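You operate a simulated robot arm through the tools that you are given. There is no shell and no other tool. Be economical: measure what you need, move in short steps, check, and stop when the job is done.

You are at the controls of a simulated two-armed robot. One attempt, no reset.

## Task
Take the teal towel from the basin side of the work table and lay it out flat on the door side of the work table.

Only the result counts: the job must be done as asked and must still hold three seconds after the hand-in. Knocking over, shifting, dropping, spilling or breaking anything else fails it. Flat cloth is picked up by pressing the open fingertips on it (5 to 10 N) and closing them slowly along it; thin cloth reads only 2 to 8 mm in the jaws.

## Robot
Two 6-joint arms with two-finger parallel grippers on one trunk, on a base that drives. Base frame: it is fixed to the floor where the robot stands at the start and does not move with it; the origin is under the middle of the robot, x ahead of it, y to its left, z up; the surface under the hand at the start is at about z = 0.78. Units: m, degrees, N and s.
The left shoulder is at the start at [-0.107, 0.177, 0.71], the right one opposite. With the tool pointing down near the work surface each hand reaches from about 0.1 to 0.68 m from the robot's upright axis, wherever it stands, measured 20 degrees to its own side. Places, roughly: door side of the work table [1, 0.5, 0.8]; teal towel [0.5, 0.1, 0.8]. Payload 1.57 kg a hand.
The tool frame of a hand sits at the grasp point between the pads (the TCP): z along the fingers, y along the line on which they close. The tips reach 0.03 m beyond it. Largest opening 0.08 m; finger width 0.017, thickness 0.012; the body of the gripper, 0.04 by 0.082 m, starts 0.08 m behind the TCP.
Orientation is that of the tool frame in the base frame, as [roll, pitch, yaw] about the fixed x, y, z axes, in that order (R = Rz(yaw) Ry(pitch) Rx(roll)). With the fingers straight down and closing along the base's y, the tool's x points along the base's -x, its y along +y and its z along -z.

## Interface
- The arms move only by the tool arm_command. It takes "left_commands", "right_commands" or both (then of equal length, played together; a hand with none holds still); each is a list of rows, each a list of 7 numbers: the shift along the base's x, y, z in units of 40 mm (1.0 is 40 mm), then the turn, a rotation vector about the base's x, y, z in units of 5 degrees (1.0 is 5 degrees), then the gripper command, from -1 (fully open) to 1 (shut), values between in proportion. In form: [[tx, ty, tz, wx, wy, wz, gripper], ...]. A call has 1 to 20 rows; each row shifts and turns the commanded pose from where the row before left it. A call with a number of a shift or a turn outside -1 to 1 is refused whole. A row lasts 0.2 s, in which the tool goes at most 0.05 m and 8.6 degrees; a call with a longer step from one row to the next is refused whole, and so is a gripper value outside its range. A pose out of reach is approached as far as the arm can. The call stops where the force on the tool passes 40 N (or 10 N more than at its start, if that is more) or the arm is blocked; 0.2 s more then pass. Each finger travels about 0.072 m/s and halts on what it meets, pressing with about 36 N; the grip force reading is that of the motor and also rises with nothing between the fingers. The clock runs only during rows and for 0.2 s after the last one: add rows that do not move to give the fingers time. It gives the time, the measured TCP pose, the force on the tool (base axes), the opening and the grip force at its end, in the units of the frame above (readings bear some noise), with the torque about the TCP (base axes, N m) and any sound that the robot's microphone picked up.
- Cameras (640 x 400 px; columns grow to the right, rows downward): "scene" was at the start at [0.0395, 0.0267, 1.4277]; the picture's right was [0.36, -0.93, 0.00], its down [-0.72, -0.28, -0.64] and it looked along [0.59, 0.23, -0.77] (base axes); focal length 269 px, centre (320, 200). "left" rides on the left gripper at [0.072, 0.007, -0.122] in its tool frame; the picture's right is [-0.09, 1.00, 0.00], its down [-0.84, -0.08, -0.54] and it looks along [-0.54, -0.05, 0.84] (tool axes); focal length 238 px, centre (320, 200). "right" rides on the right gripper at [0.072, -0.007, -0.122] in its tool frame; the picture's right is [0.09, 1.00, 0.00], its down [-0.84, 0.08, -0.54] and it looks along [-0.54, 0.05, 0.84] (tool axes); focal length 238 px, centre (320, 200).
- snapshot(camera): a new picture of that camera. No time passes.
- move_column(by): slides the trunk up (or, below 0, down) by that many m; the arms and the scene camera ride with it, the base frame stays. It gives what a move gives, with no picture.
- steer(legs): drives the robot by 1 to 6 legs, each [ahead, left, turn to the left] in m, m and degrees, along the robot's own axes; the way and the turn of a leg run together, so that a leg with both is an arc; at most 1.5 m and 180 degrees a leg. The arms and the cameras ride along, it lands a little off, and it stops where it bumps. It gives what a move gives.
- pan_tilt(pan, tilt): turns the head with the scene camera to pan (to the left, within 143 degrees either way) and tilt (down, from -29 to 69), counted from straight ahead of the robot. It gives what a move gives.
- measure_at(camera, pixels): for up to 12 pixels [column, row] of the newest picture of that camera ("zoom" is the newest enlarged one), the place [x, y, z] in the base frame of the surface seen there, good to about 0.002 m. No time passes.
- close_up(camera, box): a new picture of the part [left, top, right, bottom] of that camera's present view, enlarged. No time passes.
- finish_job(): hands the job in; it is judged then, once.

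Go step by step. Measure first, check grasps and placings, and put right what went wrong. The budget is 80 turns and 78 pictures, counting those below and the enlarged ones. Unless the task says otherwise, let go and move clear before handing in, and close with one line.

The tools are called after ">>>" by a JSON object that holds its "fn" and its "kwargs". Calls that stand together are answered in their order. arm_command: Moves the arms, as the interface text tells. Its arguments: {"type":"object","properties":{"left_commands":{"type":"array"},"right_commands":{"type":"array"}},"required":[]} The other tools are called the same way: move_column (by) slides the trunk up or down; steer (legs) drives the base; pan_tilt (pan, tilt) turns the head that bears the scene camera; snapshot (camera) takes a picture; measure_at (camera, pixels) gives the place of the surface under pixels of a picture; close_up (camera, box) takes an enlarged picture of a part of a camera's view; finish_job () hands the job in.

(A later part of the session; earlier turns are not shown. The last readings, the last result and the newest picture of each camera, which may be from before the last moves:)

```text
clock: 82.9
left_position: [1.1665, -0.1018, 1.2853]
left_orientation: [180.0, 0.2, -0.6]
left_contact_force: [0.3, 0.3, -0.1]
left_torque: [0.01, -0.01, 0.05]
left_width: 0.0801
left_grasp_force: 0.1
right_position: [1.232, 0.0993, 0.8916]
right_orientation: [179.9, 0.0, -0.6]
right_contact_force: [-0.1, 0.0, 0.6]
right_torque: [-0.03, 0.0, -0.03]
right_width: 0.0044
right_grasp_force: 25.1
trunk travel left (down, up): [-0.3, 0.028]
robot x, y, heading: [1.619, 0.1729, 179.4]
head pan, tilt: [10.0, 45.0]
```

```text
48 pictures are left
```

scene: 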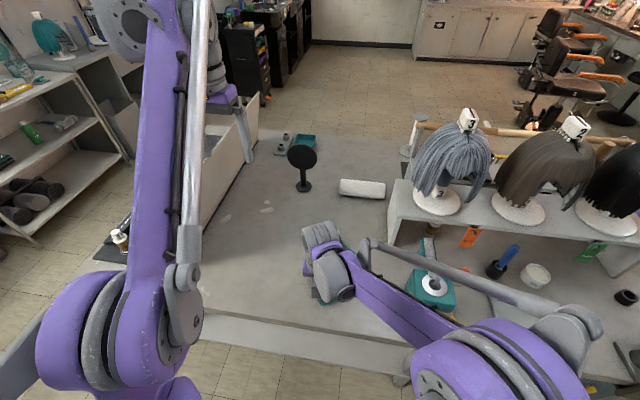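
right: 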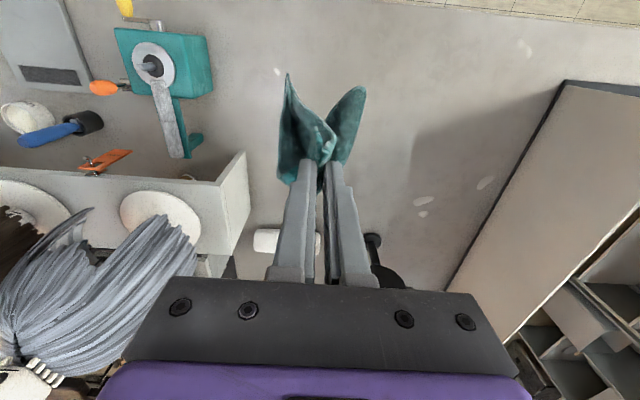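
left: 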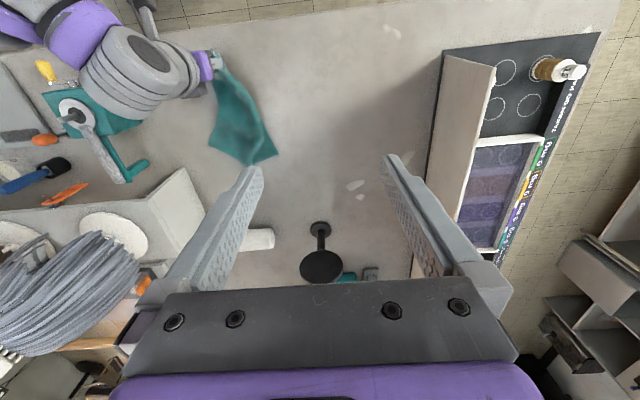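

The towel now trails flat-ish behind the right hand, seen at (240,125) in left. I'll check the forearm's clearance over the teal box before lowering.

>>> {"fn": "measure_at", "kwargs": {"camera": "scene", "pixels": [[400, 305], [420, 325], [380, 290], [360, 280], [430, 300], [335, 290], [450, 310], [428, 285]]}}

>>> {"fn": "close_up", "kwargs": {"camera": "left", "box": [40, 0, 440, 250]}}

>>> {"fn": "measure_at", "kwargs": {"camera": "left", "pixels": [[215, 75], [272, 155], [215, 150], [240, 120], [235, 158], [250, 90], [218, 100]]}}

```text
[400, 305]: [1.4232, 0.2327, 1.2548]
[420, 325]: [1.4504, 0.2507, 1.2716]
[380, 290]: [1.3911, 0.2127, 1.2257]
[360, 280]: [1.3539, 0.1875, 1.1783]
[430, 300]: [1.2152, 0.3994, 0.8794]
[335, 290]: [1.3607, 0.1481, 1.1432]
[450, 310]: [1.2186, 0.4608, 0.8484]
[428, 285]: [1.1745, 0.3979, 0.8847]
```

```text
1.60 times, centred on (240, 125) of left
```

zoom: 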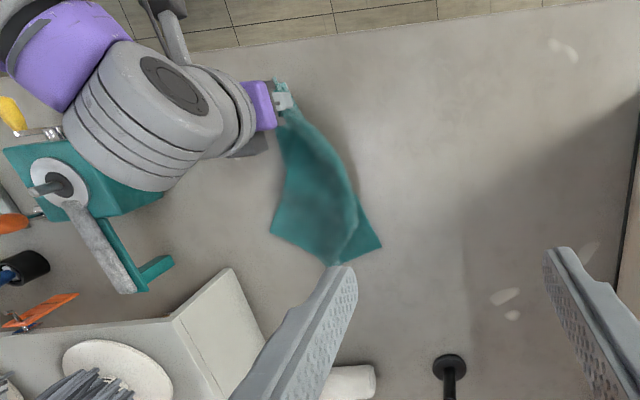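

```text
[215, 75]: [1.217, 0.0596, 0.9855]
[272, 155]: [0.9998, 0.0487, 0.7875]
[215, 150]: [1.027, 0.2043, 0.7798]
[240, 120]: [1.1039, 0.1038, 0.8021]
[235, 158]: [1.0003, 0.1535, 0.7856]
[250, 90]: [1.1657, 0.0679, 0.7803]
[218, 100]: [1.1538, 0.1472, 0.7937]
```

The forearm is well clear. I'll lower the right hand to just above the table, then look closer at how the towel is folded.

>>> {"fn": "arm_command", "kwargs": {"right_commands": [[0.15, 0, -0.5, 0, 0, 0, 1], [0.15, 0, -0.5, 0, 0, 0, 1], [0.1, 0, -0.5, 0, 0, 0, 1], [0, 0, -0.2, 0, 0, 0, 1]], "left_commands": [[0, 0, -0.7, 0, 0, 0, -1], [0, 0, -0.7, 0, 0, 0, -1], [0, 0, -0.7, 0, 0, 0, -1], [0, 0, -0.7, 0, 0, 0, -1]]}}

>>> {"fn": "close_up", "kwargs": {"camera": "left", "box": [40, 0, 440, 250]}}

>>> {"fn": "snapshot", "kwargs": {"camera": "right"}}

```text
clock: 83.9
left_position: [1.167, -0.1012, 1.1732]
left_orientation: [-180.0, 0.1, -0.6]
left_contact_force: [-0.4, 0.6, 0.6]
left_torque: [-0.05, 0.01, -0.01]
left_width: 0.0799
left_grasp_force: 0.0
right_position: [1.2471, 0.0995, 0.8242]
right_orientation: [179.9, 0.0, -0.5]
right_contact_force: [1.0, -0.5, 1.3]
right_torque: [-0.02, 0.0, -0.03]
right_width: 0.0046
right_grasp_force: 24.6
trunk travel left (down, up): [-0.3, 0.028]
robot x, y, heading: [1.618, 0.1721, 179.5]
head pan, tilt: [10.0, 45.0]
```

```text
1.60 times, centred on (240, 125) of left
```

zoom: 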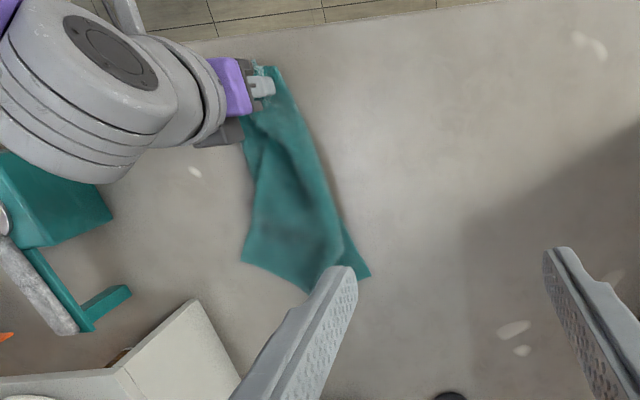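

```text
45 pictures are left
```

right: 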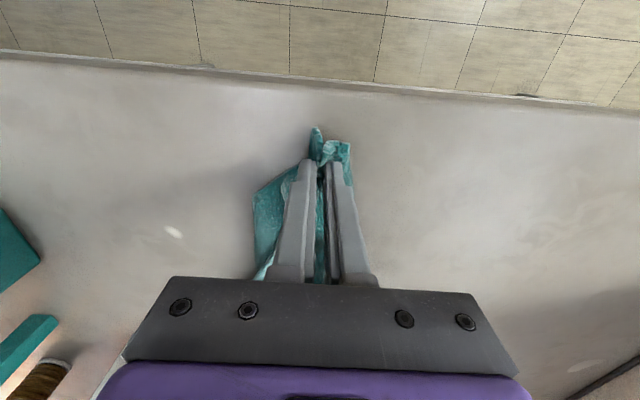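

The right hand is on the table with the folded strip behind it. I'll release it here, lift and move aside so I can see the whole towel.

>>> {"fn": "arm_command", "kwargs": {"right_commands": [[0, 0, 0, 0, 0, 0, 0.5], [0, 0, 0, 0, 0, 0, 0], [0, 0, 0, 0, 0, 0, -0.5], [0, 0, 0.3, 0, 0, 0, -0.5], [0, 0, 0.8, 0, 0, 0, -0.5], [0, 0, 1, 0, 0, 0, -0.5], [0, 0, 1, 0, 0, 0, -0.5], [0, 0.3, 1, 0, 0, 0, -0.5], [0.3, 0.6, 0.6, 0, 0, 0, -0.5], [0.5, 0.6, 0.5, 0, 0, 0, -0.5], [0.5, 0.6, 0, 0, 0, 0, -0.5]]}}

>>> {"fn": "arm_command", "kwargs": {"left_commands": [[0.5, 0.8, 0, 0, 0, 0, -1], [0.5, 0.8, 0, 0, 0, 0, -1], [0.5, 0.8, 0, 0, 0, 0, -1], [0.5, 0.6, 0, 0, 0, 0, -1]]}}

>>> {"fn": "snapshot", "kwargs": {"camera": "left"}}

>>> {"fn": "snapshot", "kwargs": {"camera": "scene"}}

```text
clock: 86.3
left_position: [1.1677, -0.1003, 1.1743]
left_orientation: [180.0, 0.1, -0.7]
left_contact_force: [-0.1, 0.0, 0.0]
left_torque: [-0.01, -0.01, 0.0]
left_width: 0.0798
left_grasp_force: 0.0
right_position: [1.3014, 0.1869, 1.0334]
right_orientation: [-180.0, 0.0, -0.7]
right_contact_force: [-0.7, 0.6, -1.2]
right_torque: [0.0, -0.01, 0.02]
right_width: 0.0598
right_grasp_force: 0.2
trunk travel left (down, up): [-0.3, 0.028]
robot x, y, heading: [1.615, 0.1725, 179.8]
head pan, tilt: [10.0, 45.0]
```

```text
clock: 87.3
left_position: [1.2471, 0.0227, 1.1741]
left_orientation: [-180.0, 0.1, -0.7]
left_contact_force: [0.7, -0.7, 0.1]
left_torque: [0.02, -0.04, 0.02]
left_width: 0.08
left_grasp_force: 0.0
right_position: [1.3015, 0.1862, 1.0318]
right_orientation: [-179.9, 0.0, -0.6]
right_contact_force: [0.0, -0.4, 0.1]
right_torque: [0.02, 0.01, -0.04]
right_width: 0.06
right_grasp_force: 0.1
trunk travel left (down, up): [-0.3, 0.028]
robot x, y, heading: [1.6183, 0.1689, 179.5]
head pan, tilt: [10.0, 45.0]
```

```text
44 pictures are left
```

left: 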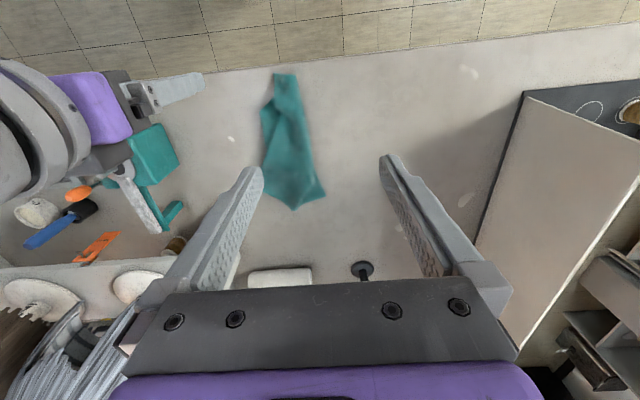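

```text
43 pictures are left
```

scene: 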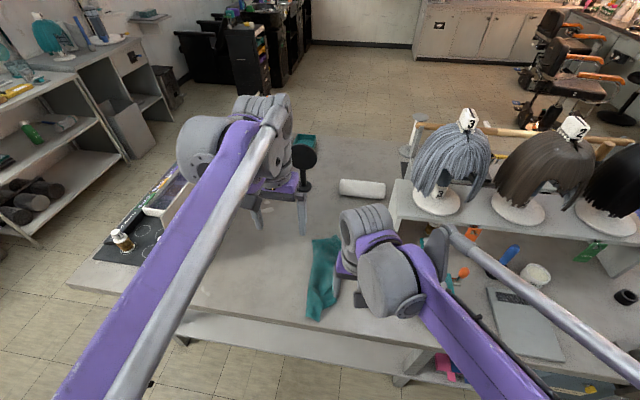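

>>> {"fn": "close_up", "kwargs": {"camera": "left", "box": [208, 60, 384, 220]}}

>>> {"fn": "measure_at", "kwargs": {"camera": "left", "pixels": [[275, 77], [296, 77], [263, 112], [264, 165], [292, 207], [324, 192], [306, 130], [285, 130], [290, 180], [275, 140]]}}

```text
2.50 times, centred on (296, 140) of left
```

zoom: 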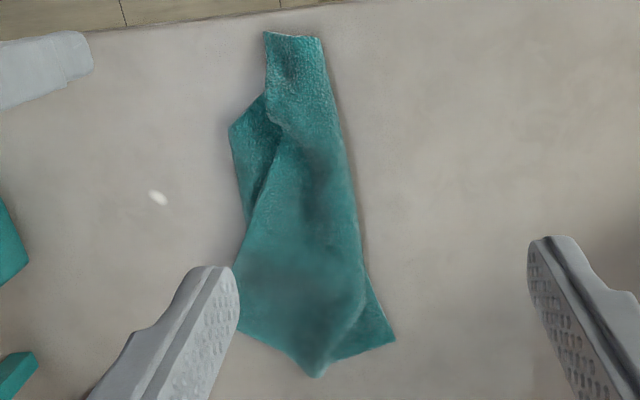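

```text
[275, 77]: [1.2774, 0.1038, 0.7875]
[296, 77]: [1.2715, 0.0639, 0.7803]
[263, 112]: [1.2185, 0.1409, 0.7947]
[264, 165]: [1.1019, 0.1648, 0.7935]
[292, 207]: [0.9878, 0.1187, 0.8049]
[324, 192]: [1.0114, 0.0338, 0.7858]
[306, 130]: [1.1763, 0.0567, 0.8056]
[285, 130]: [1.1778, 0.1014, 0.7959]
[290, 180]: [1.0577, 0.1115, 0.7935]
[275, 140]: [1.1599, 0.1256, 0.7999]
```

The towel is a folded strip about 0.29 m long, x 0.99–1.277, with flaps at (263,112) and (324,192). I'll bring the left camera nearer to understand the layers.

>>> {"fn": "arm_command", "kwargs": {"left_commands": [[0.6, 0.1, -0.8, 0, 0, 0, -1], [0.6, 0.2, -0.9, 0, 0, 0, -1], [0.6, 0.2, -0.9, 0, 0, 0, -1], [0.6, 0.2, -0.9, 0, 0, 0, -1]], "right_commands": [[0.3, 0.8, 0.3, 0, 0, 0, -0.5], [0.3, 0.8, 0.3, 0, 0, 0, -0.5], [0.3, 0.3, 0.3, 0, 0, 0, -0.5], [0, 0, 0, 0, 0, 0, -0.5]]}}

>>> {"fn": "close_up", "kwargs": {"camera": "left", "box": [160, 0, 480, 200]}}

```text
clock: 88.3
left_position: [1.3466, 0.0471, 1.0331]
left_orientation: [180.0, 0.1, -0.6]
left_contact_force: [0.3, -0.3, -0.1]
left_torque: [0.0, 0.02, -0.02]
left_width: 0.0798
left_grasp_force: 0.1
right_position: [1.3376, 0.26, 1.0687]
right_orientation: [-179.9, 0.1, -0.6]
right_contact_force: [-0.2, 0.0, -0.8]
right_torque: [0.0, 0.01, -0.03]
right_width: 0.06
right_grasp_force: 0.0
trunk travel left (down, up): [-0.3, 0.028]
robot x, y, heading: [1.6214, 0.1695, 179.3]
head pan, tilt: [10.0, 45.0]
```

```text
2.00 times, centred on (320, 100) of left
```

zoom: 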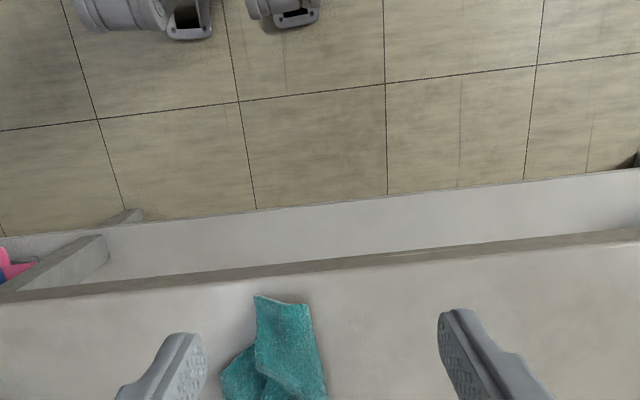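

The view moved too far back; I'll take the left hand forward to x≈1.19 so the towel lies mid-image.

>>> {"fn": "arm_command", "kwargs": {"left_commands": [[-0.8, 0.1, 0, 0, 0, 0, -1], [-0.8, 0.2, 0, 0, 0, 0, -1], [-0.8, 0.2, 0, 0, 0, 0, -1], [-0.8, 0.2, 0, 0, 0, 0, -1], [-0.6, 0.2, 0, 0, 0, 0, -1]]}}

>>> {"fn": "close_up", "kwargs": {"camera": "left", "box": [192, 20, 448, 200]}}

```text
clock: 89.5
left_position: [1.1926, 0.0841, 1.0319]
left_orientation: [180.0, 0.0, -0.6]
left_contact_force: [0.3, -0.7, -0.2]
left_torque: [-0.01, -0.03, -0.01]
left_width: 0.0798
left_grasp_force: 0.1
right_position: [1.3359, 0.2616, 1.0688]
right_orientation: [180.0, -0.1, -0.6]
right_contact_force: [0.0, 0.9, -0.2]
right_torque: [-0.04, 0.01, -0.03]
right_width: 0.06
right_grasp_force: 0.0
trunk travel left (down, up): [-0.3, 0.028]
robot x, y, heading: [1.6189, 0.1702, 179.7]
head pan, tilt: [10.0, 45.0]
```

```text
2.22 times, centred on (320, 110) of left
```

zoom: 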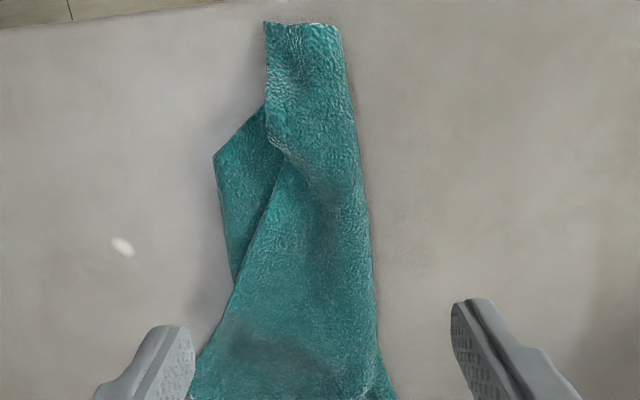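

The layers are readable: a raw corner R is at (265,22) in the zoom with its long edge running down the left of the top layer, and a lower-layer corner peeks out at (215,155). I need to see the far end too, so I'll advance the left camera.

>>> {"fn": "arm_command", "kwargs": {"left_commands": [[-0.8, 0.1, 0, 0, 0, 0, -1], [-0.8, 0, 0, 0, 0, 0, -1], [-0.8, 0, 0, 0, 0, 0, -1]]}}

>>> {"fn": "close_up", "kwargs": {"camera": "left", "box": [192, 20, 448, 200]}}

>>> {"fn": "measure_at", "kwargs": {"camera": "zoom", "pixels": [[320, 300], [280, 250], [380, 260], [250, 200], [330, 200], [350, 150], [300, 340]]}}

```text
clock: 90.3
left_position: [1.0974, 0.0863, 1.0319]
left_orientation: [-180.0, -0.1, -0.6]
left_contact_force: [0.3, 0.8, 0.8]
left_torque: [0.0, -0.02, -0.01]
left_width: 0.08
left_grasp_force: 0.1
right_position: [1.3361, 0.261, 1.0691]
right_orientation: [180.0, 0.0, -0.6]
right_contact_force: [-0.2, -0.3, 0.2]
right_torque: [0.0, -0.07, 0.03]
right_width: 0.0598
right_grasp_force: 0.0
trunk travel left (down, up): [-0.3, 0.028]
robot x, y, heading: [1.6186, 0.172, 179.3]
head pan, tilt: [10.0, 45.0]
```

```text
2.22 times, centred on (320, 110) of left
```

zoom: 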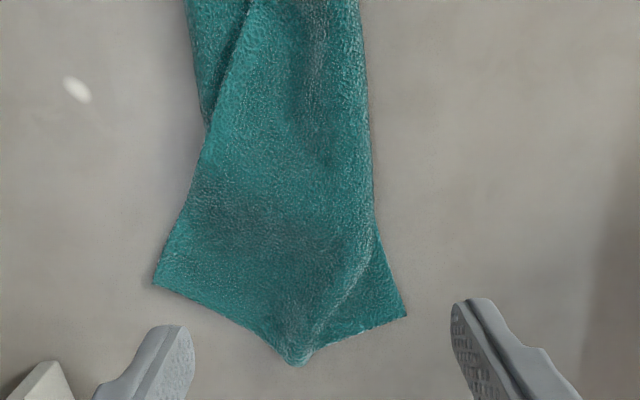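

```text
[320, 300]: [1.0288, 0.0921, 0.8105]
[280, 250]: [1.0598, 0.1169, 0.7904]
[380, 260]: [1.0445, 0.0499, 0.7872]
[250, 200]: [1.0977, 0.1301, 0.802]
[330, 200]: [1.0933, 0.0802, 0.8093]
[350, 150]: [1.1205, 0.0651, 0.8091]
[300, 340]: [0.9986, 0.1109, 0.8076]
```

Now it's clear: the far hem is nearly spread (corners at (155,285) and (405,318)), but the near end is half-folded with corner R on top and corner L tucked underneath. I'll pinch R with the right hand, lift it so L dangles free, and lay it back toward +y.

>>> {"fn": "arm_command", "kwargs": {"left_commands": [[0.5, -0.7, 0.5, 0, 0, 0, -1], [0.5, -0.7, 0.5, 0, 0, 0, -1], [0.5, -0.8, 0.5, 0, 0, 0, -1], [0.5, -0.8, 0.5, 0, 0, 0, -1], [0.5, -0.7, 0.5, 0, 0, 0, -1], [0, 0, 0, 0, 0, 0, -1], [0, 0, 0, 0, 0, 0, -1], [0, 0, 0, 0, 0, 0, -1], [0, 0, 0, 0, 0, 0, -1], [0, 0, 0, 0, 0, 0, -1], [0, 0, 0, 0, 0, 0, -1]], "right_commands": [[0, 0, 0, 0, 0, 0, 0.25], [0, 0, 0, 0, 0, 0, 0.25], [0, 0, 0, 0, 0, 0, 0.25], [-0.31, -0.68, -0.4, 0, 0, 0, 0.25], [-0.31, -0.68, -0.4, 0, 0, 0, 0.25], [-0.31, -0.68, -0.8, 0, 0, 0, 0.25], [-0.31, -0.68, -0.8, 0, 0, 0, 0.25], [-0.31, -0.68, -0.8, 0, 0, 0, 0.25], [-0.3, -0.7, -0.8, 0, 0, 0, 0.25], [0, 0, -0.5, 0, 0, 0, 0.25], [0, 0, -0.5, 0, 0, 0, 0.25]]}}

>>> {"fn": "snapshot", "kwargs": {"camera": "left"}}

>>> {"fn": "close_up", "kwargs": {"camera": "right", "box": [192, 80, 448, 240]}}

```text
clock: 92.7
left_position: [1.1965, -0.0628, 1.1316]
left_orientation: [179.9, 0.0, -0.6]
left_contact_force: [-0.1, 0.9, 0.6]
left_torque: [-0.01, 0.01, -0.01]
left_width: 0.08
left_grasp_force: 0.0
right_position: [1.2625, 0.0964, 0.8675]
right_orientation: [180.0, 0.0, -0.6]
right_contact_force: [-0.2, -0.5, 0.8]
right_torque: [0.0, -0.01, 0.01]
right_width: 0.03
right_grasp_force: 0.1
trunk travel left (down, up): [-0.3, 0.028]
robot x, y, heading: [1.6173, 0.1708, 179.5]
head pan, tilt: [10.0, 45.0]
```

```text
38 pictures are left
```

left: 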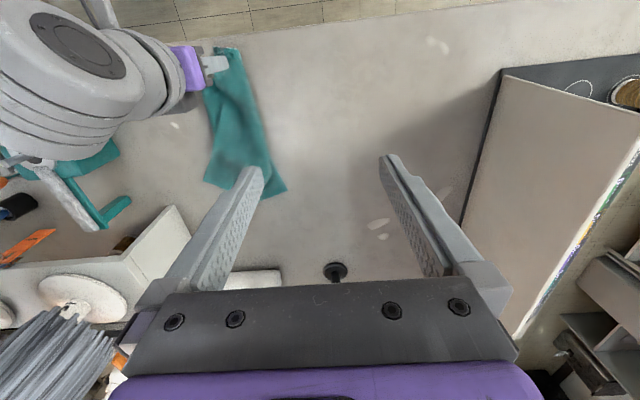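

```text
2.50 times, centred on (320, 160) of right
```

zoom: 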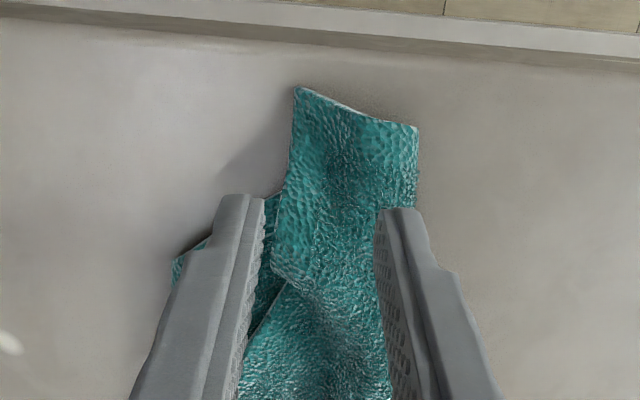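

The strip under the fingers spans nearly the whole opening, so I'll shift 8 mm to +y to pinch only the raw-edge side, then press down.

>>> {"fn": "arm_command", "kwargs": {"right_commands": [[0.05, 0.2, 0, 0, 0, 0, 0.25], [0, 0, -0.6, 0, 0, 0, 0.25], [0, 0, -0.5, 0, 0, 0, 0.25], [0, 0, -0.15, 0, 0, 0, 0.25], [0, 0, -0.07, 0, 0, 0, 0.25]]}}

```text
clock: 93.9
left_position: [1.1969, -0.0623, 1.132]
left_orientation: [180.0, 0.1, -0.7]
left_contact_force: [0.0, 0.3, 0.3]
left_torque: [0.02, 0.01, -0.02]
left_width: 0.08
left_grasp_force: 0.0
right_position: [1.2653, 0.1046, 0.8165]
right_orientation: [180.0, 0.0, -0.6]
right_contact_force: [-0.2, 0.1, 2.7]
right_torque: [-0.02, -0.02, -0.01]
right_width: 0.0303
right_grasp_force: 0.3
trunk travel left (down, up): [-0.3, 0.028]
robot x, y, heading: [1.6207, 0.1714, 179.5]
head pan, tilt: [10.0, 45.0]
```

Contact is 2.7 N. I'll press 2 mm more, close slowly, and lift a few centimetres.

>>> {"fn": "arm_command", "kwargs": {"right_commands": [[0, 0, -0.06, 0, 0, 0, 0.25], [0, 0, 0, 0, 0, 0, 0.35], [0, 0, 0, 0, 0, 0, 0.45], [0, 0, 0, 0, 0, 0, 0.55], [0, 0, 0, 0, 0, 0, 0.65], [0, 0, 0, 0, 0, 0, 0.75], [0, 0, 0, 0, 0, 0, 0.85], [0, 0, 0, 0, 0, 0, 0.95], [0, 0, 0, 0, 0, 0, 1], [0, 0, 0, 0, 0, 0, 1], [0, 0, 0.4, 0, 0, 0, 1], [-0.1, 0, 0.6, 0, 0, 0, 1], [-0.2, 0, 0.6, 0, 0, 0, 1]]}}

>>> {"fn": "close_up", "kwargs": {"camera": "left", "box": [120, 20, 376, 210]}}

```text
clock: 96.7
left_position: [1.1958, -0.0626, 1.1315]
left_orientation: [180.0, 0.1, -0.6]
left_contact_force: [0.9, 0.0, 0.2]
left_torque: [-0.03, -0.01, 0.01]
left_width: 0.08
left_grasp_force: 0.1
right_position: [1.2515, 0.106, 0.8778]
right_orientation: [180.0, 0.0, -0.5]
right_contact_force: [0.4, -0.5, 0.2]
right_torque: [-0.02, 0.01, 0.01]
right_width: 0.0069
right_grasp_force: 26.2
trunk travel left (down, up): [-0.3, 0.028]
robot x, y, heading: [1.6181, 0.1718, 179.8]
head pan, tilt: [10.0, 45.0]
```

```text
2.11 times, centred on (248, 115) of left
```

zoom: 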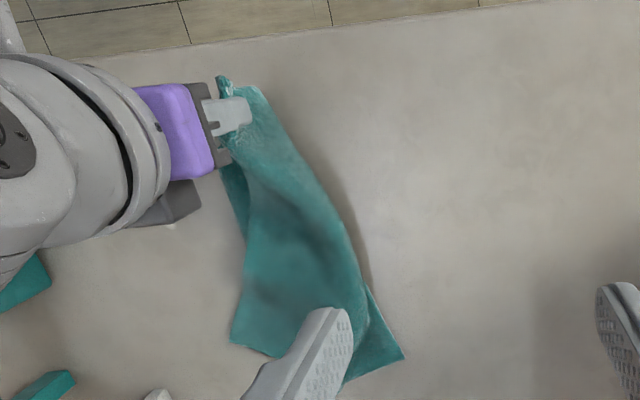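

Grasp holds (6.9 mm). I'll lift further and toward -y so the tucked corner dangles out, then look.

>>> {"fn": "arm_command", "kwargs": {"right_commands": [[-0.3, -0.2, 0.7, 0, 0, 0, 1], [-0.3, -0.2, 0.7, 0, 0, 0, 1], [-0.3, -0.3, 0.7, 0, 0, 0, 1], [-0.3, -0.3, 0.7, 0, 0, 0, 1], [-0.3, -0.3, 0.7, 0, 0, 0, 1], [0, 0, 0, 0, 0, 0, 1], [0, 0, 0, 0, 0, 0, 1]]}}

>>> {"fn": "snapshot", "kwargs": {"camera": "left"}}

>>> {"fn": "snapshot", "kwargs": {"camera": "right"}}

>>> {"fn": "close_up", "kwargs": {"camera": "scene", "box": [200, 120, 456, 330]}}

```text
clock: 98.3
left_position: [1.1968, -0.0628, 1.1313]
left_orientation: [180.0, 0.2, -0.6]
left_contact_force: [-0.3, -0.1, 0.5]
left_torque: [0.0, 0.0, 0.0]
left_width: 0.0802
left_grasp_force: 0.2
right_position: [1.1914, 0.0506, 1.018]
right_orientation: [179.9, 0.1, -0.6]
right_contact_force: [-0.2, 0.7, 0.1]
right_torque: [0.0, 0.01, -0.02]
right_width: 0.0068
right_grasp_force: 26.2
trunk travel left (down, up): [-0.3, 0.028]
robot x, y, heading: [1.6189, 0.1695, 179.3]
head pan, tilt: [10.0, 45.0]
```

```text
35 pictures are left
```

left: 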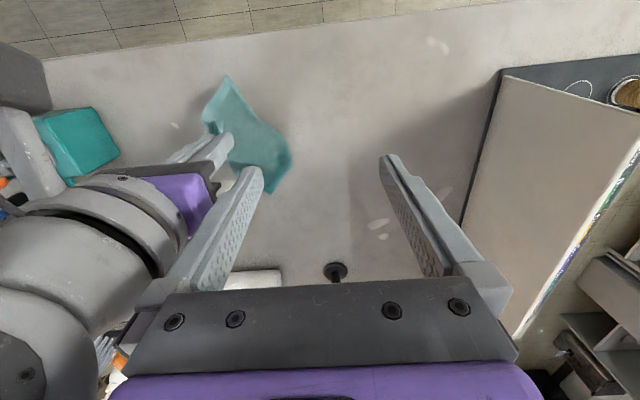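

```text
34 pictures are left
```

right: 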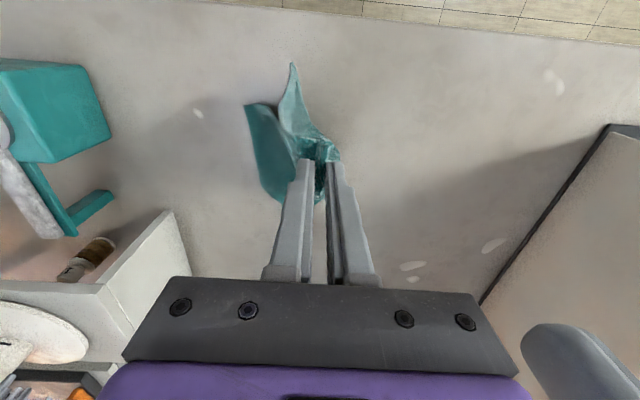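

```text
1.90 times, centred on (328, 225) of scene
```

zoom: 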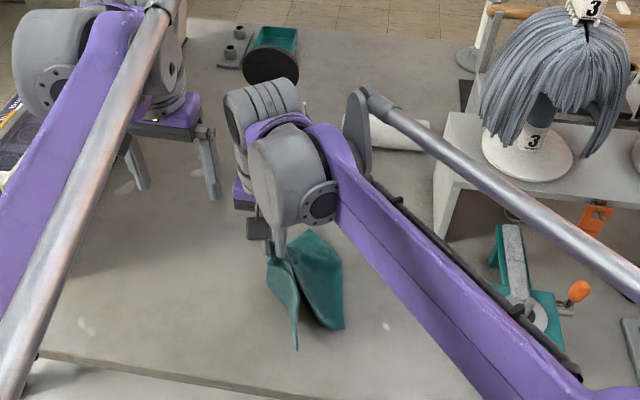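

A free corner dangles toward the robot at (291,66) in right and (225,78) in left. I'll measure it and the other visible tips.

>>> {"fn": "measure_at", "kwargs": {"camera": "right", "pixels": [[292, 72], [293, 90], [250, 110], [270, 180], [285, 130], [262, 140]]}}

>>> {"fn": "measure_at", "kwargs": {"camera": "left", "pixels": [[226, 80], [228, 100], [270, 188], [285, 150], [206, 115], [250, 140]]}}

>>> {"fn": "measure_at", "kwargs": {"camera": "zoom", "pixels": [[295, 345], [293, 310], [340, 325], [315, 280], [278, 270], [340, 270]]}}

```text
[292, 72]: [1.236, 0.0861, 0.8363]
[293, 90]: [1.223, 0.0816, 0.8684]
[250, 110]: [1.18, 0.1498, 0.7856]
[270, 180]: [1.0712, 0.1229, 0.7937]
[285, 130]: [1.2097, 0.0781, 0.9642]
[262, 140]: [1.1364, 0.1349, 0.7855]
```

```text
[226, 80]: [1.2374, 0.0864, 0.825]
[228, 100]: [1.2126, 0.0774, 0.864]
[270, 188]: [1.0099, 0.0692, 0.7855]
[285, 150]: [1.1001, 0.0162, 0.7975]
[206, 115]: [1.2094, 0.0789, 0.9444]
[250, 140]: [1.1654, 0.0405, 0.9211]
```

```text
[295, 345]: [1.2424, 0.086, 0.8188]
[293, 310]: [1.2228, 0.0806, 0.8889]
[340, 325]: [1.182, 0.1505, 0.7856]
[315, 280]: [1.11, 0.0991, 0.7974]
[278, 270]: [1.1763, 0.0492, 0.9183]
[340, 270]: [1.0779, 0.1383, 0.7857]
```

The dangling tip hangs 0.18 m under the grip, and another corner lies at (1.18,0.15). I'll take enlarged views to identify corners.

>>> {"fn": "close_up", "kwargs": {"camera": "left", "box": [160, 60, 352, 210]}}

>>> {"fn": "close_up", "kwargs": {"camera": "right", "box": [208, 50, 400, 220]}}

```text
2.67 times, centred on (256, 135) of left
```

zoom: 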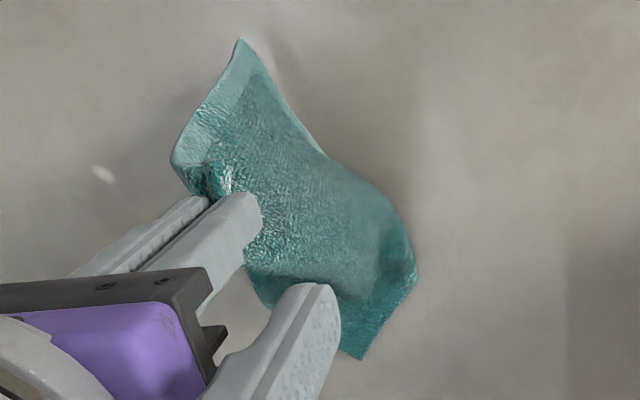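

```text
2.35 times, centred on (304, 135) of right
```

zoom: 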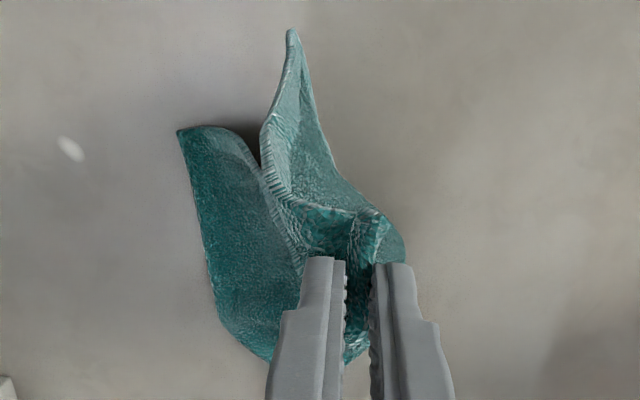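

Identified: the dangling tip is corner L, with edge L–FL on the right; FR is at (1.18,0.15) and FL at (1.01,0.07). I'll clear the left hand, carry R toward -y so L goes with it, then sweep R down toward +y so L stays exposed at -y.

>>> {"fn": "arm_command", "kwargs": {"left_commands": [[0.6, -0.7, 0.2, 0, 0, 0, -1], [0.6, -0.7, 0.2, 0, 0, 0, -1], [0.6, -0.7, 0.2, 0, 0, 0, -1], [0.6, -0.7, 0.2, 0, 0, 0, -1], [0.3, -0.5, 0, 0, 0, 0, -1], [0, 0, 0, 0, 0, 0, -1], [0, 0, 0, 0, 0, 0, -1], [0, 0, 0, 0, 0, 0, -1], [0, 0, 0, 0, 0, 0, -1], [0, 0, 0, 0, 0, 0, -1]], "right_commands": [[0, 0, 0, 0, 0, 0, 1], [0, 0, 0, 0, 0, 0, 1], [0, 0, 0, 0, 0, 0, 1], [0, -0.5, 0, 0, 0, 0, 1], [0, -0.5, 0, 0, 0, 0, 1], [0, -0.5, 0, 0, 0, 0, 1], [0, -0.5, 0, 0, 0, 0, 1], [0, -0.5, 0, 0, 0, 0, 1], [0, 0, -0.3, 0, 0, 0, 1], [0, 0, -0.5, 0, 0, 0, 1]]}}

>>> {"fn": "arm_command", "kwargs": {"right_commands": [[0.1, 0.5, -0.05, 0, 0, 0, 1], [0.1, 0.5, -0.15, 0, 0, 0, 1], [0.1, 0.5, -0.25, 0, 0, 0, 1], [0.1, 0.5, -0.35, 0, 0, 0, 1], [0.1, 0.5, -0.4, 0, 0, 0, 1], [0.1, 0.4, -0.45, 0, 0, 0, 1], [0.1, 0.4, -0.5, 0, 0, 0, 1], [0.1, 0.3, -0.5, 0, 0, 0, 1], [0, 0.2, -0.5, 0, 0, 0, 1], [0, 0.1, -0.5, 0, 0, 0, 1], [0, 0, -0.4, 0, 0, 0, 1]]}}

>>> {"fn": "arm_command", "kwargs": {"left_commands": [[-0.4, 0.6, 0, 0, 0, 0, -1], [-0.4, 0.6, 0, 0, 0, 0, -1], [-0.4, 0.6, 0, 0, 0, 0, -1]]}}

>>> {"fn": "snapshot", "kwargs": {"camera": "left"}}

```text
clock: 100.5
left_position: [1.3042, -0.1952, 1.1646]
left_orientation: [180.0, 0.0, -0.5]
left_contact_force: [0.2, 0.9, 0.4]
left_torque: [-0.02, 0.03, -0.02]
left_width: 0.0799
left_grasp_force: 0.0
right_position: [1.1937, -0.0476, 0.984]
right_orientation: [180.0, -0.1, -0.5]
right_contact_force: [-0.2, 0.0, -0.9]
right_torque: [0.02, -0.01, 0.03]
right_width: 0.0067
right_grasp_force: 26.5
trunk travel left (down, up): [-0.3, 0.028]
robot x, y, heading: [1.6208, 0.1704, 179.2]
head pan, tilt: [10.0, 45.0]
```

```text
clock: 102.9
left_position: [1.3029, -0.1949, 1.1655]
left_orientation: [-179.9, 0.0, -0.5]
left_contact_force: [0.0, -0.7, -0.5]
left_torque: [0.01, -0.02, 0.01]
left_width: 0.0801
left_grasp_force: 0.0
right_position: [1.2244, 0.1077, 0.8235]
right_orientation: [-180.0, 0.1, -0.5]
right_contact_force: [0.2, -0.3, 0.6]
right_torque: [-0.02, 0.01, 0.0]
right_width: 0.0068
right_grasp_force: 26.0
trunk travel left (down, up): [-0.3, 0.028]
robot x, y, heading: [1.6164, 0.168, 179.3]
head pan, tilt: [10.0, 45.0]
```

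```text
clock: 103.7
left_position: [1.2556, -0.1212, 1.1651]
left_orientation: [180.0, 0.0, -0.6]
left_contact_force: [-0.2, 0.2, -0.6]
left_torque: [-0.04, -0.02, 0.03]
left_width: 0.0801
left_grasp_force: 0.0
right_position: [1.2244, 0.1077, 0.8233]
right_orientation: [-180.0, 0.1, -0.6]
right_contact_force: [-0.6, -0.3, 0.0]
right_torque: [-0.03, -0.02, 0.01]
right_width: 0.0066
right_grasp_force: 26.1
trunk travel left (down, up): [-0.3, 0.028]
robot x, y, heading: [1.6167, 0.1733, 179.3]
head pan, tilt: [10.0, 45.0]
```

```text
30 pictures are left
```

left: 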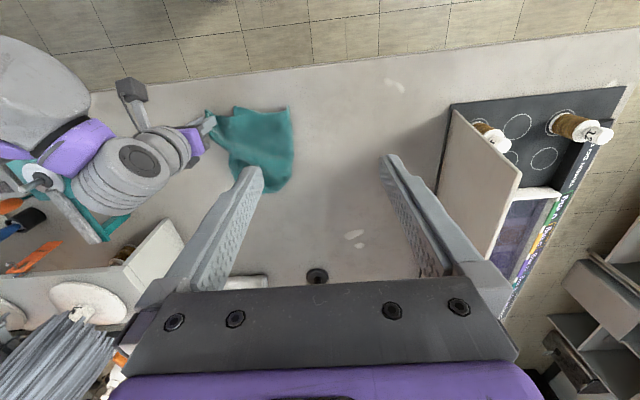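

Very good: the near edge is now spread, with corner L at (289,108). I'll zoom and measure it.

>>> {"fn": "close_up", "kwargs": {"camera": "left", "box": [180, 80, 340, 205]}}

>>> {"fn": "measure_at", "kwargs": {"camera": "left", "pixels": [[288, 110], [210, 116], [250, 110], [293, 150], [265, 190], [282, 178], [238, 105], [225, 150]]}}

```text
3.20 times, centred on (260, 142) of left
```

zoom: 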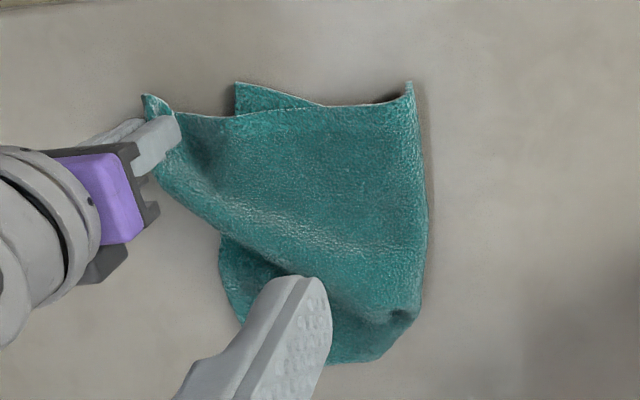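

```text
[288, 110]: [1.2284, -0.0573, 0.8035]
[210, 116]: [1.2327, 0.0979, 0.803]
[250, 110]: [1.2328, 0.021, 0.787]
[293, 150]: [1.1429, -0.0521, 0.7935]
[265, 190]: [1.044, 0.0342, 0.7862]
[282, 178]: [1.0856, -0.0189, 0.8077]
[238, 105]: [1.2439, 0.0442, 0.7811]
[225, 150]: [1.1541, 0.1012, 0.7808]
```

L is at (1.228,-0.057). The right hand still holds R at y=0.108, so I'll bring the left hand over L at (1.213,-0.028), opening 0.045.

>>> {"fn": "arm_command", "kwargs": {"left_commands": [[-0.2, 0.45, -0.7, 0, 0, 0, -0.15], [-0.2, 0.45, -0.8, 0, 0, 0, -0.15], [-0.2, 0.45, -0.9, 0, 0, 0, -0.15], [-0.2, 0.45, -0.9, 0, 0, 0, -0.15], [-0.2, 0.45, -0.9, 0, 0, 0, -0.15], [-0.05, 0.1, -0.9, 0, 0, 0, -0.15], [0, 0, -0.9, 0, 0, 0, -0.15], [0, 0, -0.9, 0, 0, 0, -0.15], [0, 0, -0.9, 0, 0, 0, -0.15]]}}

>>> {"fn": "close_up", "kwargs": {"camera": "left", "box": [192, 80, 448, 240]}}

```text
clock: 105.7
left_position: [1.2137, -0.0274, 0.8547]
left_orientation: [180.0, 0.0, -0.6]
left_contact_force: [0.5, -0.2, 0.2]
left_torque: [0.03, -0.04, 0.02]
left_width: 0.0458
left_grasp_force: 0.1
right_position: [1.224, 0.1064, 0.8234]
right_orientation: [-179.9, 0.0, -0.6]
right_contact_force: [0.6, -0.9, -0.2]
right_torque: [-0.01, -0.01, 0.01]
right_width: 0.0068
right_grasp_force: 25.8
trunk travel left (down, up): [-0.3, 0.028]
robot x, y, heading: [1.6188, 0.1713, 179.5]
head pan, tilt: [10.0, 45.0]
```

```text
2.50 times, centred on (320, 160) of left
```

zoom: 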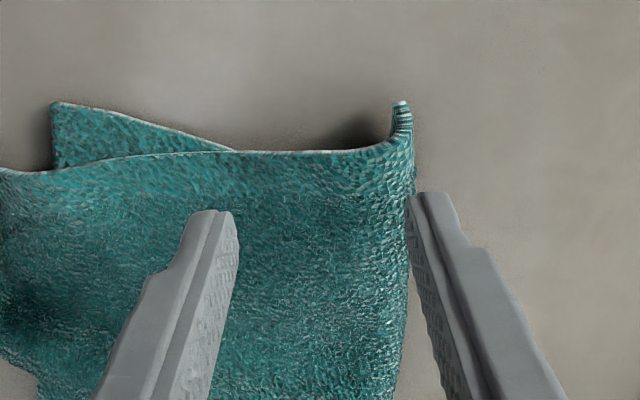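

The fingers straddle the curled corner nicely. I'll narrow slightly, shift 4 mm outward, descend and press.

>>> {"fn": "arm_command", "kwargs": {"left_commands": [[0.1, -0.1, -0.4, 0, 0, 0, 0], [0, 0, -0.4, 0, 0, 0, 0], [0, 0, -0.15, 0, 0, 0, 0], [0, 0, -0.08, 0, 0, 0, 0]]}}

```text
clock: 106.7
left_position: [1.2174, -0.0312, 0.8165]
left_orientation: [180.0, 0.4, -0.7]
left_contact_force: [-2.4, -0.7, 37.9]
left_torque: [0.54, 0.29, 0.0]
left_width: 0.0392
left_grasp_force: 0.1
right_position: [1.2255, 0.1084, 0.8237]
right_orientation: [179.8, 0.1, -0.6]
right_contact_force: [1.1, 0.8, 0.1]
right_torque: [0.01, -0.01, 0.02]
right_width: 0.0066
right_grasp_force: 26.6
trunk travel left (down, up): [-0.3, 0.028]
robot x, y, heading: [1.6154, 0.1689, 179.5]
head pan, tilt: [10.0, 45.0]
stopped in row 4 (left hand): the force on the tool passed its limit at 44 N (the readings are from after the stop); the commanded pose is now the measured one
```

It pressed 38 N on thicker bunched cloth; I'll back up about 3 mm and close slowly.

>>> {"fn": "arm_command", "kwargs": {"left_commands": [[0, 0, 0.07, 0, 0, 0, 0], [0, 0, 0, 0, 0, 0, 0.1]]}}

```text
clock: 107.3
left_position: [1.2179, -0.0317, 0.8163]
left_orientation: [179.9, 0.2, -0.6]
left_contact_force: [-0.5, -1.1, 15.7]
left_torque: [0.19, 0.08, -0.01]
left_width: 0.0338
left_grasp_force: 0.0
right_position: [1.2252, 0.1077, 0.8227]
right_orientation: [-179.9, 0.0, -0.5]
right_contact_force: [0.6, -0.2, -0.2]
right_torque: [-0.02, 0.03, 0.03]
right_width: 0.0067
right_grasp_force: 26.7
trunk travel left (down, up): [-0.3, 0.028]
robot x, y, heading: [1.6206, 0.1712, 179.5]
head pan, tilt: [10.0, 45.0]
```

>>> {"fn": "arm_command", "kwargs": {"left_commands": [[0, 0, 0.03, 0, 0, 0, 0.2], [0, 0, 0, 0, 0, 0, 0.3], [0, 0, 0, 0, 0, 0, 0.4], [0, 0, 0, 0, 0, 0, 0.5], [0, 0, 0, 0, 0, 0, 0.6], [0, 0, 0, 0, 0, 0, 0.7], [0, 0, 0, 0, 0, 0, 0.8], [0, 0, 0, 0, 0, 0, 0.9], [0, 0, 0, 0, 0, 0, 1], [0, 0, 0, 0, 0, 0, 1]]}}

>>> {"fn": "close_up", "kwargs": {"camera": "left", "box": [128, 80, 448, 280]}}

```text
clock: 109.5
left_position: [1.2175, -0.0316, 0.8166]
left_orientation: [-180.0, 0.2, -0.6]
left_contact_force: [0.8, 2.2, 7.9]
left_torque: [0.09, 0.06, -0.03]
left_width: 0.0049
left_grasp_force: 25.2
right_position: [1.225, 0.1073, 0.8228]
right_orientation: [-180.0, 0.0, -0.5]
right_contact_force: [-0.2, 0.2, 0.2]
right_torque: [0.01, 0.02, -0.01]
right_width: 0.007
right_grasp_force: 26.4
trunk travel left (down, up): [-0.3, 0.028]
robot x, y, heading: [1.6217, 0.1691, 179.2]
head pan, tilt: [10.0, 45.0]
```

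```text
2.00 times, centred on (288, 180) of left
```

zoom: 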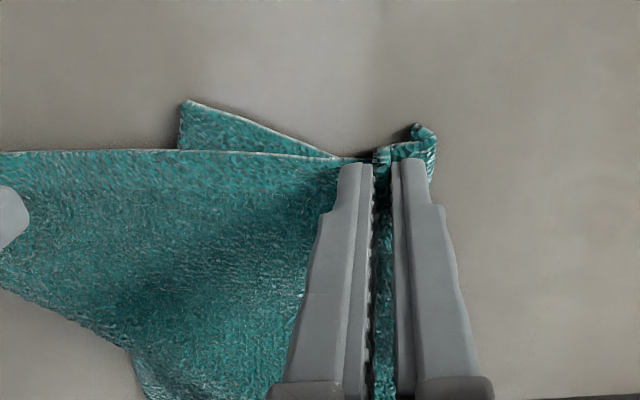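

Both hands now hold the near-edge corners (4.9 and 7.0 mm). I'll lift both straight up so the towel hangs and untwists.

>>> {"fn": "arm_command", "kwargs": {"left_commands": [[0, 0, 0.3, 0, 0, 0, 1], [0, 0, 0.6, 0, 0, 0, 1], [0, 0, 0.7, 0, 0, 0, 1], [0, 0, 0.7, 0, 0, 0, 1], [0, 0, 0.7, 0, 0, 0, 1], [0, 0, 0.7, 0, 0, 0, 1], [0, 0, 0.7, 0, 0, 0, 1], [0, 0, 0.7, 0, 0, 0, 1], [0, 0, 0.7, 0, 0, 0, 1], [0, 0, 0.7, 0, 0, 0, 1], [0, 0, 0.5, 0, 0, 0, 1], [0, 0, 0.3, 0, 0, 0, 1], [0, 0, 0, 0, 0, 0, 1], [0, 0, 0, 0, 0, 0, 1]], "right_commands": [[0, 0, 0.3, 0, 0, 0, 1], [0, 0, 0.6, 0, 0, 0, 1], [0, 0, 0.7, 0, 0, 0, 1], [0, 0, 0.7, 0, 0, 0, 1], [0, 0, 0.7, 0, 0, 0, 1], [0, 0, 0.7, 0, 0, 0, 1], [0, 0, 0.7, 0, 0, 0, 1], [0, 0, 0.7, 0, 0, 0, 1], [0, 0, 0.7, 0, 0, 0, 1], [0, 0, 0.7, 0, 0, 0, 1], [0, 0, 0.4, 0, 0, 0, 1], [0, 0, 0.2, 0, 0, 0, 1], [0, 0, 0, 0, 0, 0, 1], [0, 0, 0, 0, 0, 0, 1]]}}

>>> {"fn": "close_up", "kwargs": {"camera": "scene", "box": [160, 80, 480, 330]}}

```text
clock: 112.5
left_position: [1.2168, -0.0306, 1.1107]
left_orientation: [-180.0, 0.2, -0.6]
left_contact_force: [0.0, 0.0, -0.4]
left_torque: [0.01, 0.01, 0.02]
left_width: 0.0046
left_grasp_force: 25.5
right_position: [1.2244, 0.1077, 1.1056]
right_orientation: [179.9, -0.1, -0.6]
right_contact_force: [0.8, 0.0, 0.3]
right_torque: [0.0, -0.01, -0.01]
right_width: 0.0067
right_grasp_force: 26.8
trunk travel left (down, up): [-0.3, 0.028]
robot x, y, heading: [1.6204, 0.1721, 179.3]
head pan, tilt: [10.0, 45.0]
```

```text
1.60 times, centred on (320, 205) of scene
```

zoom: 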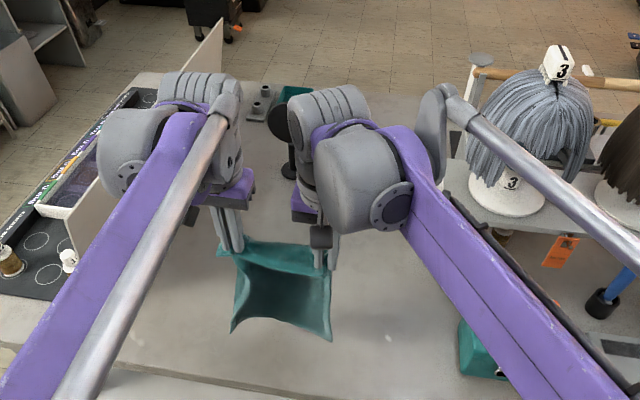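

The towel hangs as a proper rectangle with both lower corners visible at (230,330) and (332,340). To keep the right hand in its reach I'll move the hands +y relative to the robot while the base strafes the other way.

>>> {"fn": "measure_at", "kwargs": {"camera": "zoom", "pixels": [[233, 327], [328, 338], [280, 318], [225, 250]]}}

>>> {"fn": "arm_command", "kwargs": {"left_commands": [[0, 0.3, 0, 0, 0, 0, 1], [0, 0.45, 0, 0, 0, 0, 1], [0, 0.45, 0, 0, 0, 0, 1], [0, 0.45, 0, 0, 0, 0, 1], [0, 0.45, 0, 0, 0, 0, 1], [0, 0.2, 0, 0, 0, 0, 1]], "right_commands": [[0, 0.3, 0, 0, 0, 0, 1], [0, 0.45, 0, 0, 0, 0, 1], [0, 0.45, 0, 0, 0, 0, 1], [0, 0.45, 0, 0, 0, 0, 1], [0, 0.45, 0, 0, 0, 0, 1], [0, 0.2, 0, 0, 0, 0, 1]]}}

>>> {"fn": "steer", "kwargs": {"legs": [[0, 0.1, 0], [0.03, 0, 0]]}}

```text
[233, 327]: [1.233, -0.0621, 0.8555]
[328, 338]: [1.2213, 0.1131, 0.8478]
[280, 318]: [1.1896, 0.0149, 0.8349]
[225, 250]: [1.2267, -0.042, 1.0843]
```

```text
clock: 113.9
left_position: [1.2179, 0.0603, 1.109]
left_orientation: [180.0, 0.1, -0.6]
left_contact_force: [1.2, -0.5, -0.1]
left_torque: [0.01, 0.02, 0.02]
left_width: 0.0048
left_grasp_force: 25.0
right_position: [1.2243, 0.2013, 1.1073]
right_orientation: [179.9, 0.0, -0.5]
right_contact_force: [0.0, 1.5, 0.2]
right_torque: [-0.01, 0.01, 0.02]
right_width: 0.0067
right_grasp_force: 26.9
trunk travel left (down, up): [-0.3, 0.028]
robot x, y, heading: [1.6208, 0.1723, 179.7]
head pan, tilt: [10.0, 45.0]
```

```text
clock: 115.9
left_position: [1.1906, -0.0385, 1.1085]
left_orientation: [180.0, 0.3, -0.5]
left_contact_force: [0.1, 0.1, 0.2]
left_torque: [-0.01, 0.02, 0.03]
left_width: 0.0046
left_grasp_force: 25.2
right_position: [1.1968, 0.102, 1.1075]
right_orientation: [180.0, 0.1, -0.5]
right_contact_force: [0.7, -0.1, 0.0]
right_torque: [0.02, 0.06, 0.02]
right_width: 0.0071
right_grasp_force: 26.2
trunk travel left (down, up): [-0.3, 0.028]
robot x, y, heading: [1.5926, 0.0756, 179.6]
head pan, tilt: [10.0, 45.0]
```

Now I'll advance the hands 6 cm and check that there's no reach warning.

>>> {"fn": "arm_command", "kwargs": {"left_commands": [[-0.4, 0, -0.1, 0, 0, 0, 1], [-0.5, 0, -0.1, 0, 0, 0, 1], [-0.5, 0, -0.1, 0, 0, 0, 1], [-0.3, 0, -0.1, 0, 0, 0, 1]], "right_commands": [[-0.4, 0, -0.1, 0, 0, 0, 1], [-0.5, 0, -0.1, 0, 0, 0, 1], [-0.5, 0, -0.1, 0, 0, 0, 1], [-0.3, 0, -0.1, 0, 0, 0, 1]]}}

>>> {"fn": "arm_command", "kwargs": {"left_commands": [[-0.4, 0, 0, 0, 0, 0, 1], [-0.4, 0, 0, 0, 0, 0, 1], [-0.2, 0, 0, 0, 0, 0, 1]], "right_commands": [[-0.4, 0, 0, 0, 0, 0, 1], [-0.4, 0, 0, 0, 0, 0, 1], [-0.2, 0, 0, 0, 0, 0, 1]]}}

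```text
clock: 116.9
left_position: [1.1175, -0.0394, 1.0928]
left_orientation: [-180.0, 0.2, -0.5]
left_contact_force: [-0.1, 0.2, 0.7]
left_torque: [0.0, -0.01, 0.01]
left_width: 0.0045
left_grasp_force: 25.1
right_position: [1.1271, 0.0993, 1.0899]
right_orientation: [-180.0, 0.0, -0.6]
right_contact_force: [-0.8, -0.6, -0.8]
right_torque: [0.0, 0.02, 0.0]
right_width: 0.0069
right_grasp_force: 26.2
trunk travel left (down, up): [-0.3, 0.028]
robot x, y, heading: [1.5858, 0.0743, 179.6]
head pan, tilt: [10.0, 45.0]
```

```text
clock: 117.7
left_position: [1.0788, -0.0377, 1.0922]
left_orientation: [180.0, 0.1, -0.5]
left_contact_force: [-1.1, -0.1, -0.7]
left_torque: [0.02, 0.03, 0.04]
left_width: 0.0047
left_grasp_force: 25.0
right_position: [1.0864, 0.1003, 1.0928]
right_orientation: [180.0, 0.0, -0.4]
right_contact_force: [0.4, -0.5, 0.6]
right_torque: [0.01, 0.01, -0.03]
right_width: 0.0068
right_grasp_force: 26.7
trunk travel left (down, up): [-0.3, 0.028]
robot x, y, heading: [1.5926, 0.073, 179.5]
head pan, tilt: [10.0, 45.0]
```

No reach warnings at x≈1.08. I need x≈0.98, so I'll continue in steps while lowering slightly.

>>> {"fn": "arm_command", "kwargs": {"left_commands": [[-0.4, 0, -0.1, 0, 0, 0, 1], [-0.4, 0, -0.1, 0, 0, 0, 1], [-0.2, 0, -0.1, 0, 0, 0, 1]], "right_commands": [[-0.4, 0, -0.1, 0, 0, 0, 1], [-0.4, 0, -0.1, 0, 0, 0, 1], [-0.2, 0, -0.1, 0, 0, 0, 1]]}}

>>> {"fn": "arm_command", "kwargs": {"left_commands": [[-0.3, 0, -0.15, 0, 0, 0, 1], [-0.3, 0, -0.15, 0, 0, 0, 1]], "right_commands": [[-0.3, 0, -0.15, 0, 0, 0, 1], [-0.3, 0, -0.15, 0, 0, 0, 1]]}}

>>> {"fn": "snapshot", "kwargs": {"camera": "scene"}}

>>> {"fn": "snapshot", "kwargs": {"camera": "left"}}

```text
clock: 118.5
left_position: [1.0391, -0.038, 1.0802]
left_orientation: [-180.0, 0.1, -0.4]
left_contact_force: [0.5, -0.8, -0.5]
left_torque: [0.02, 0.0, 0.03]
left_width: 0.0046
left_grasp_force: 25.6
right_position: [1.0459, 0.1007, 1.0811]
right_orientation: [-179.9, 0.0, -0.6]
right_contact_force: [0.0, -0.1, -0.3]
right_torque: [-0.01, -0.01, 0.02]
right_width: 0.007
right_grasp_force: 26.2
trunk travel left (down, up): [-0.3, 0.028]
robot x, y, heading: [1.5901, 0.0712, 179.4]
head pan, tilt: [10.0, 45.0]
```

```text
clock: 119.1
left_position: [1.0159, -0.037, 1.0678]
left_orientation: [180.0, 0.1, -0.5]
left_contact_force: [0.3, 0.7, 0.4]
left_torque: [0.0, -0.03, 0.0]
left_width: 0.0044
left_grasp_force: 24.9
right_position: [1.0211, 0.102, 1.0667]
right_orientation: [-180.0, 0.0, -0.5]
right_contact_force: [-0.1, -0.6, -0.3]
right_torque: [-0.03, -0.02, -0.02]
right_width: 0.0069
right_grasp_force: 26.1
trunk travel left (down, up): [-0.3, 0.028]
robot x, y, heading: [1.5902, 0.074, 179.5]
head pan, tilt: [10.0, 45.0]
```

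```text
25 pictures are left
```

scene: 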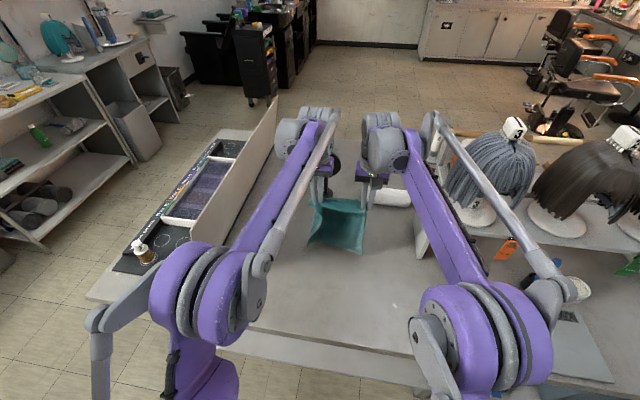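

```text
24 pictures are left
```

left: 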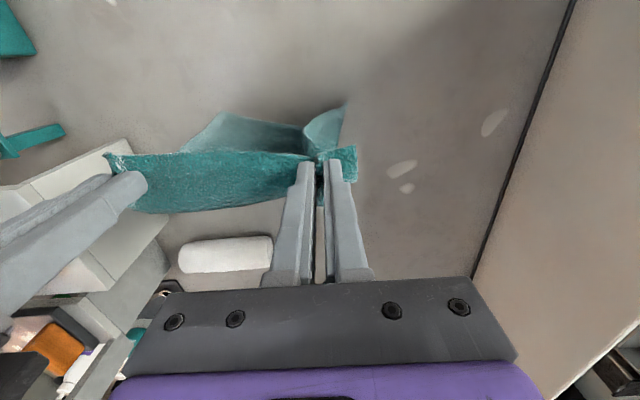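

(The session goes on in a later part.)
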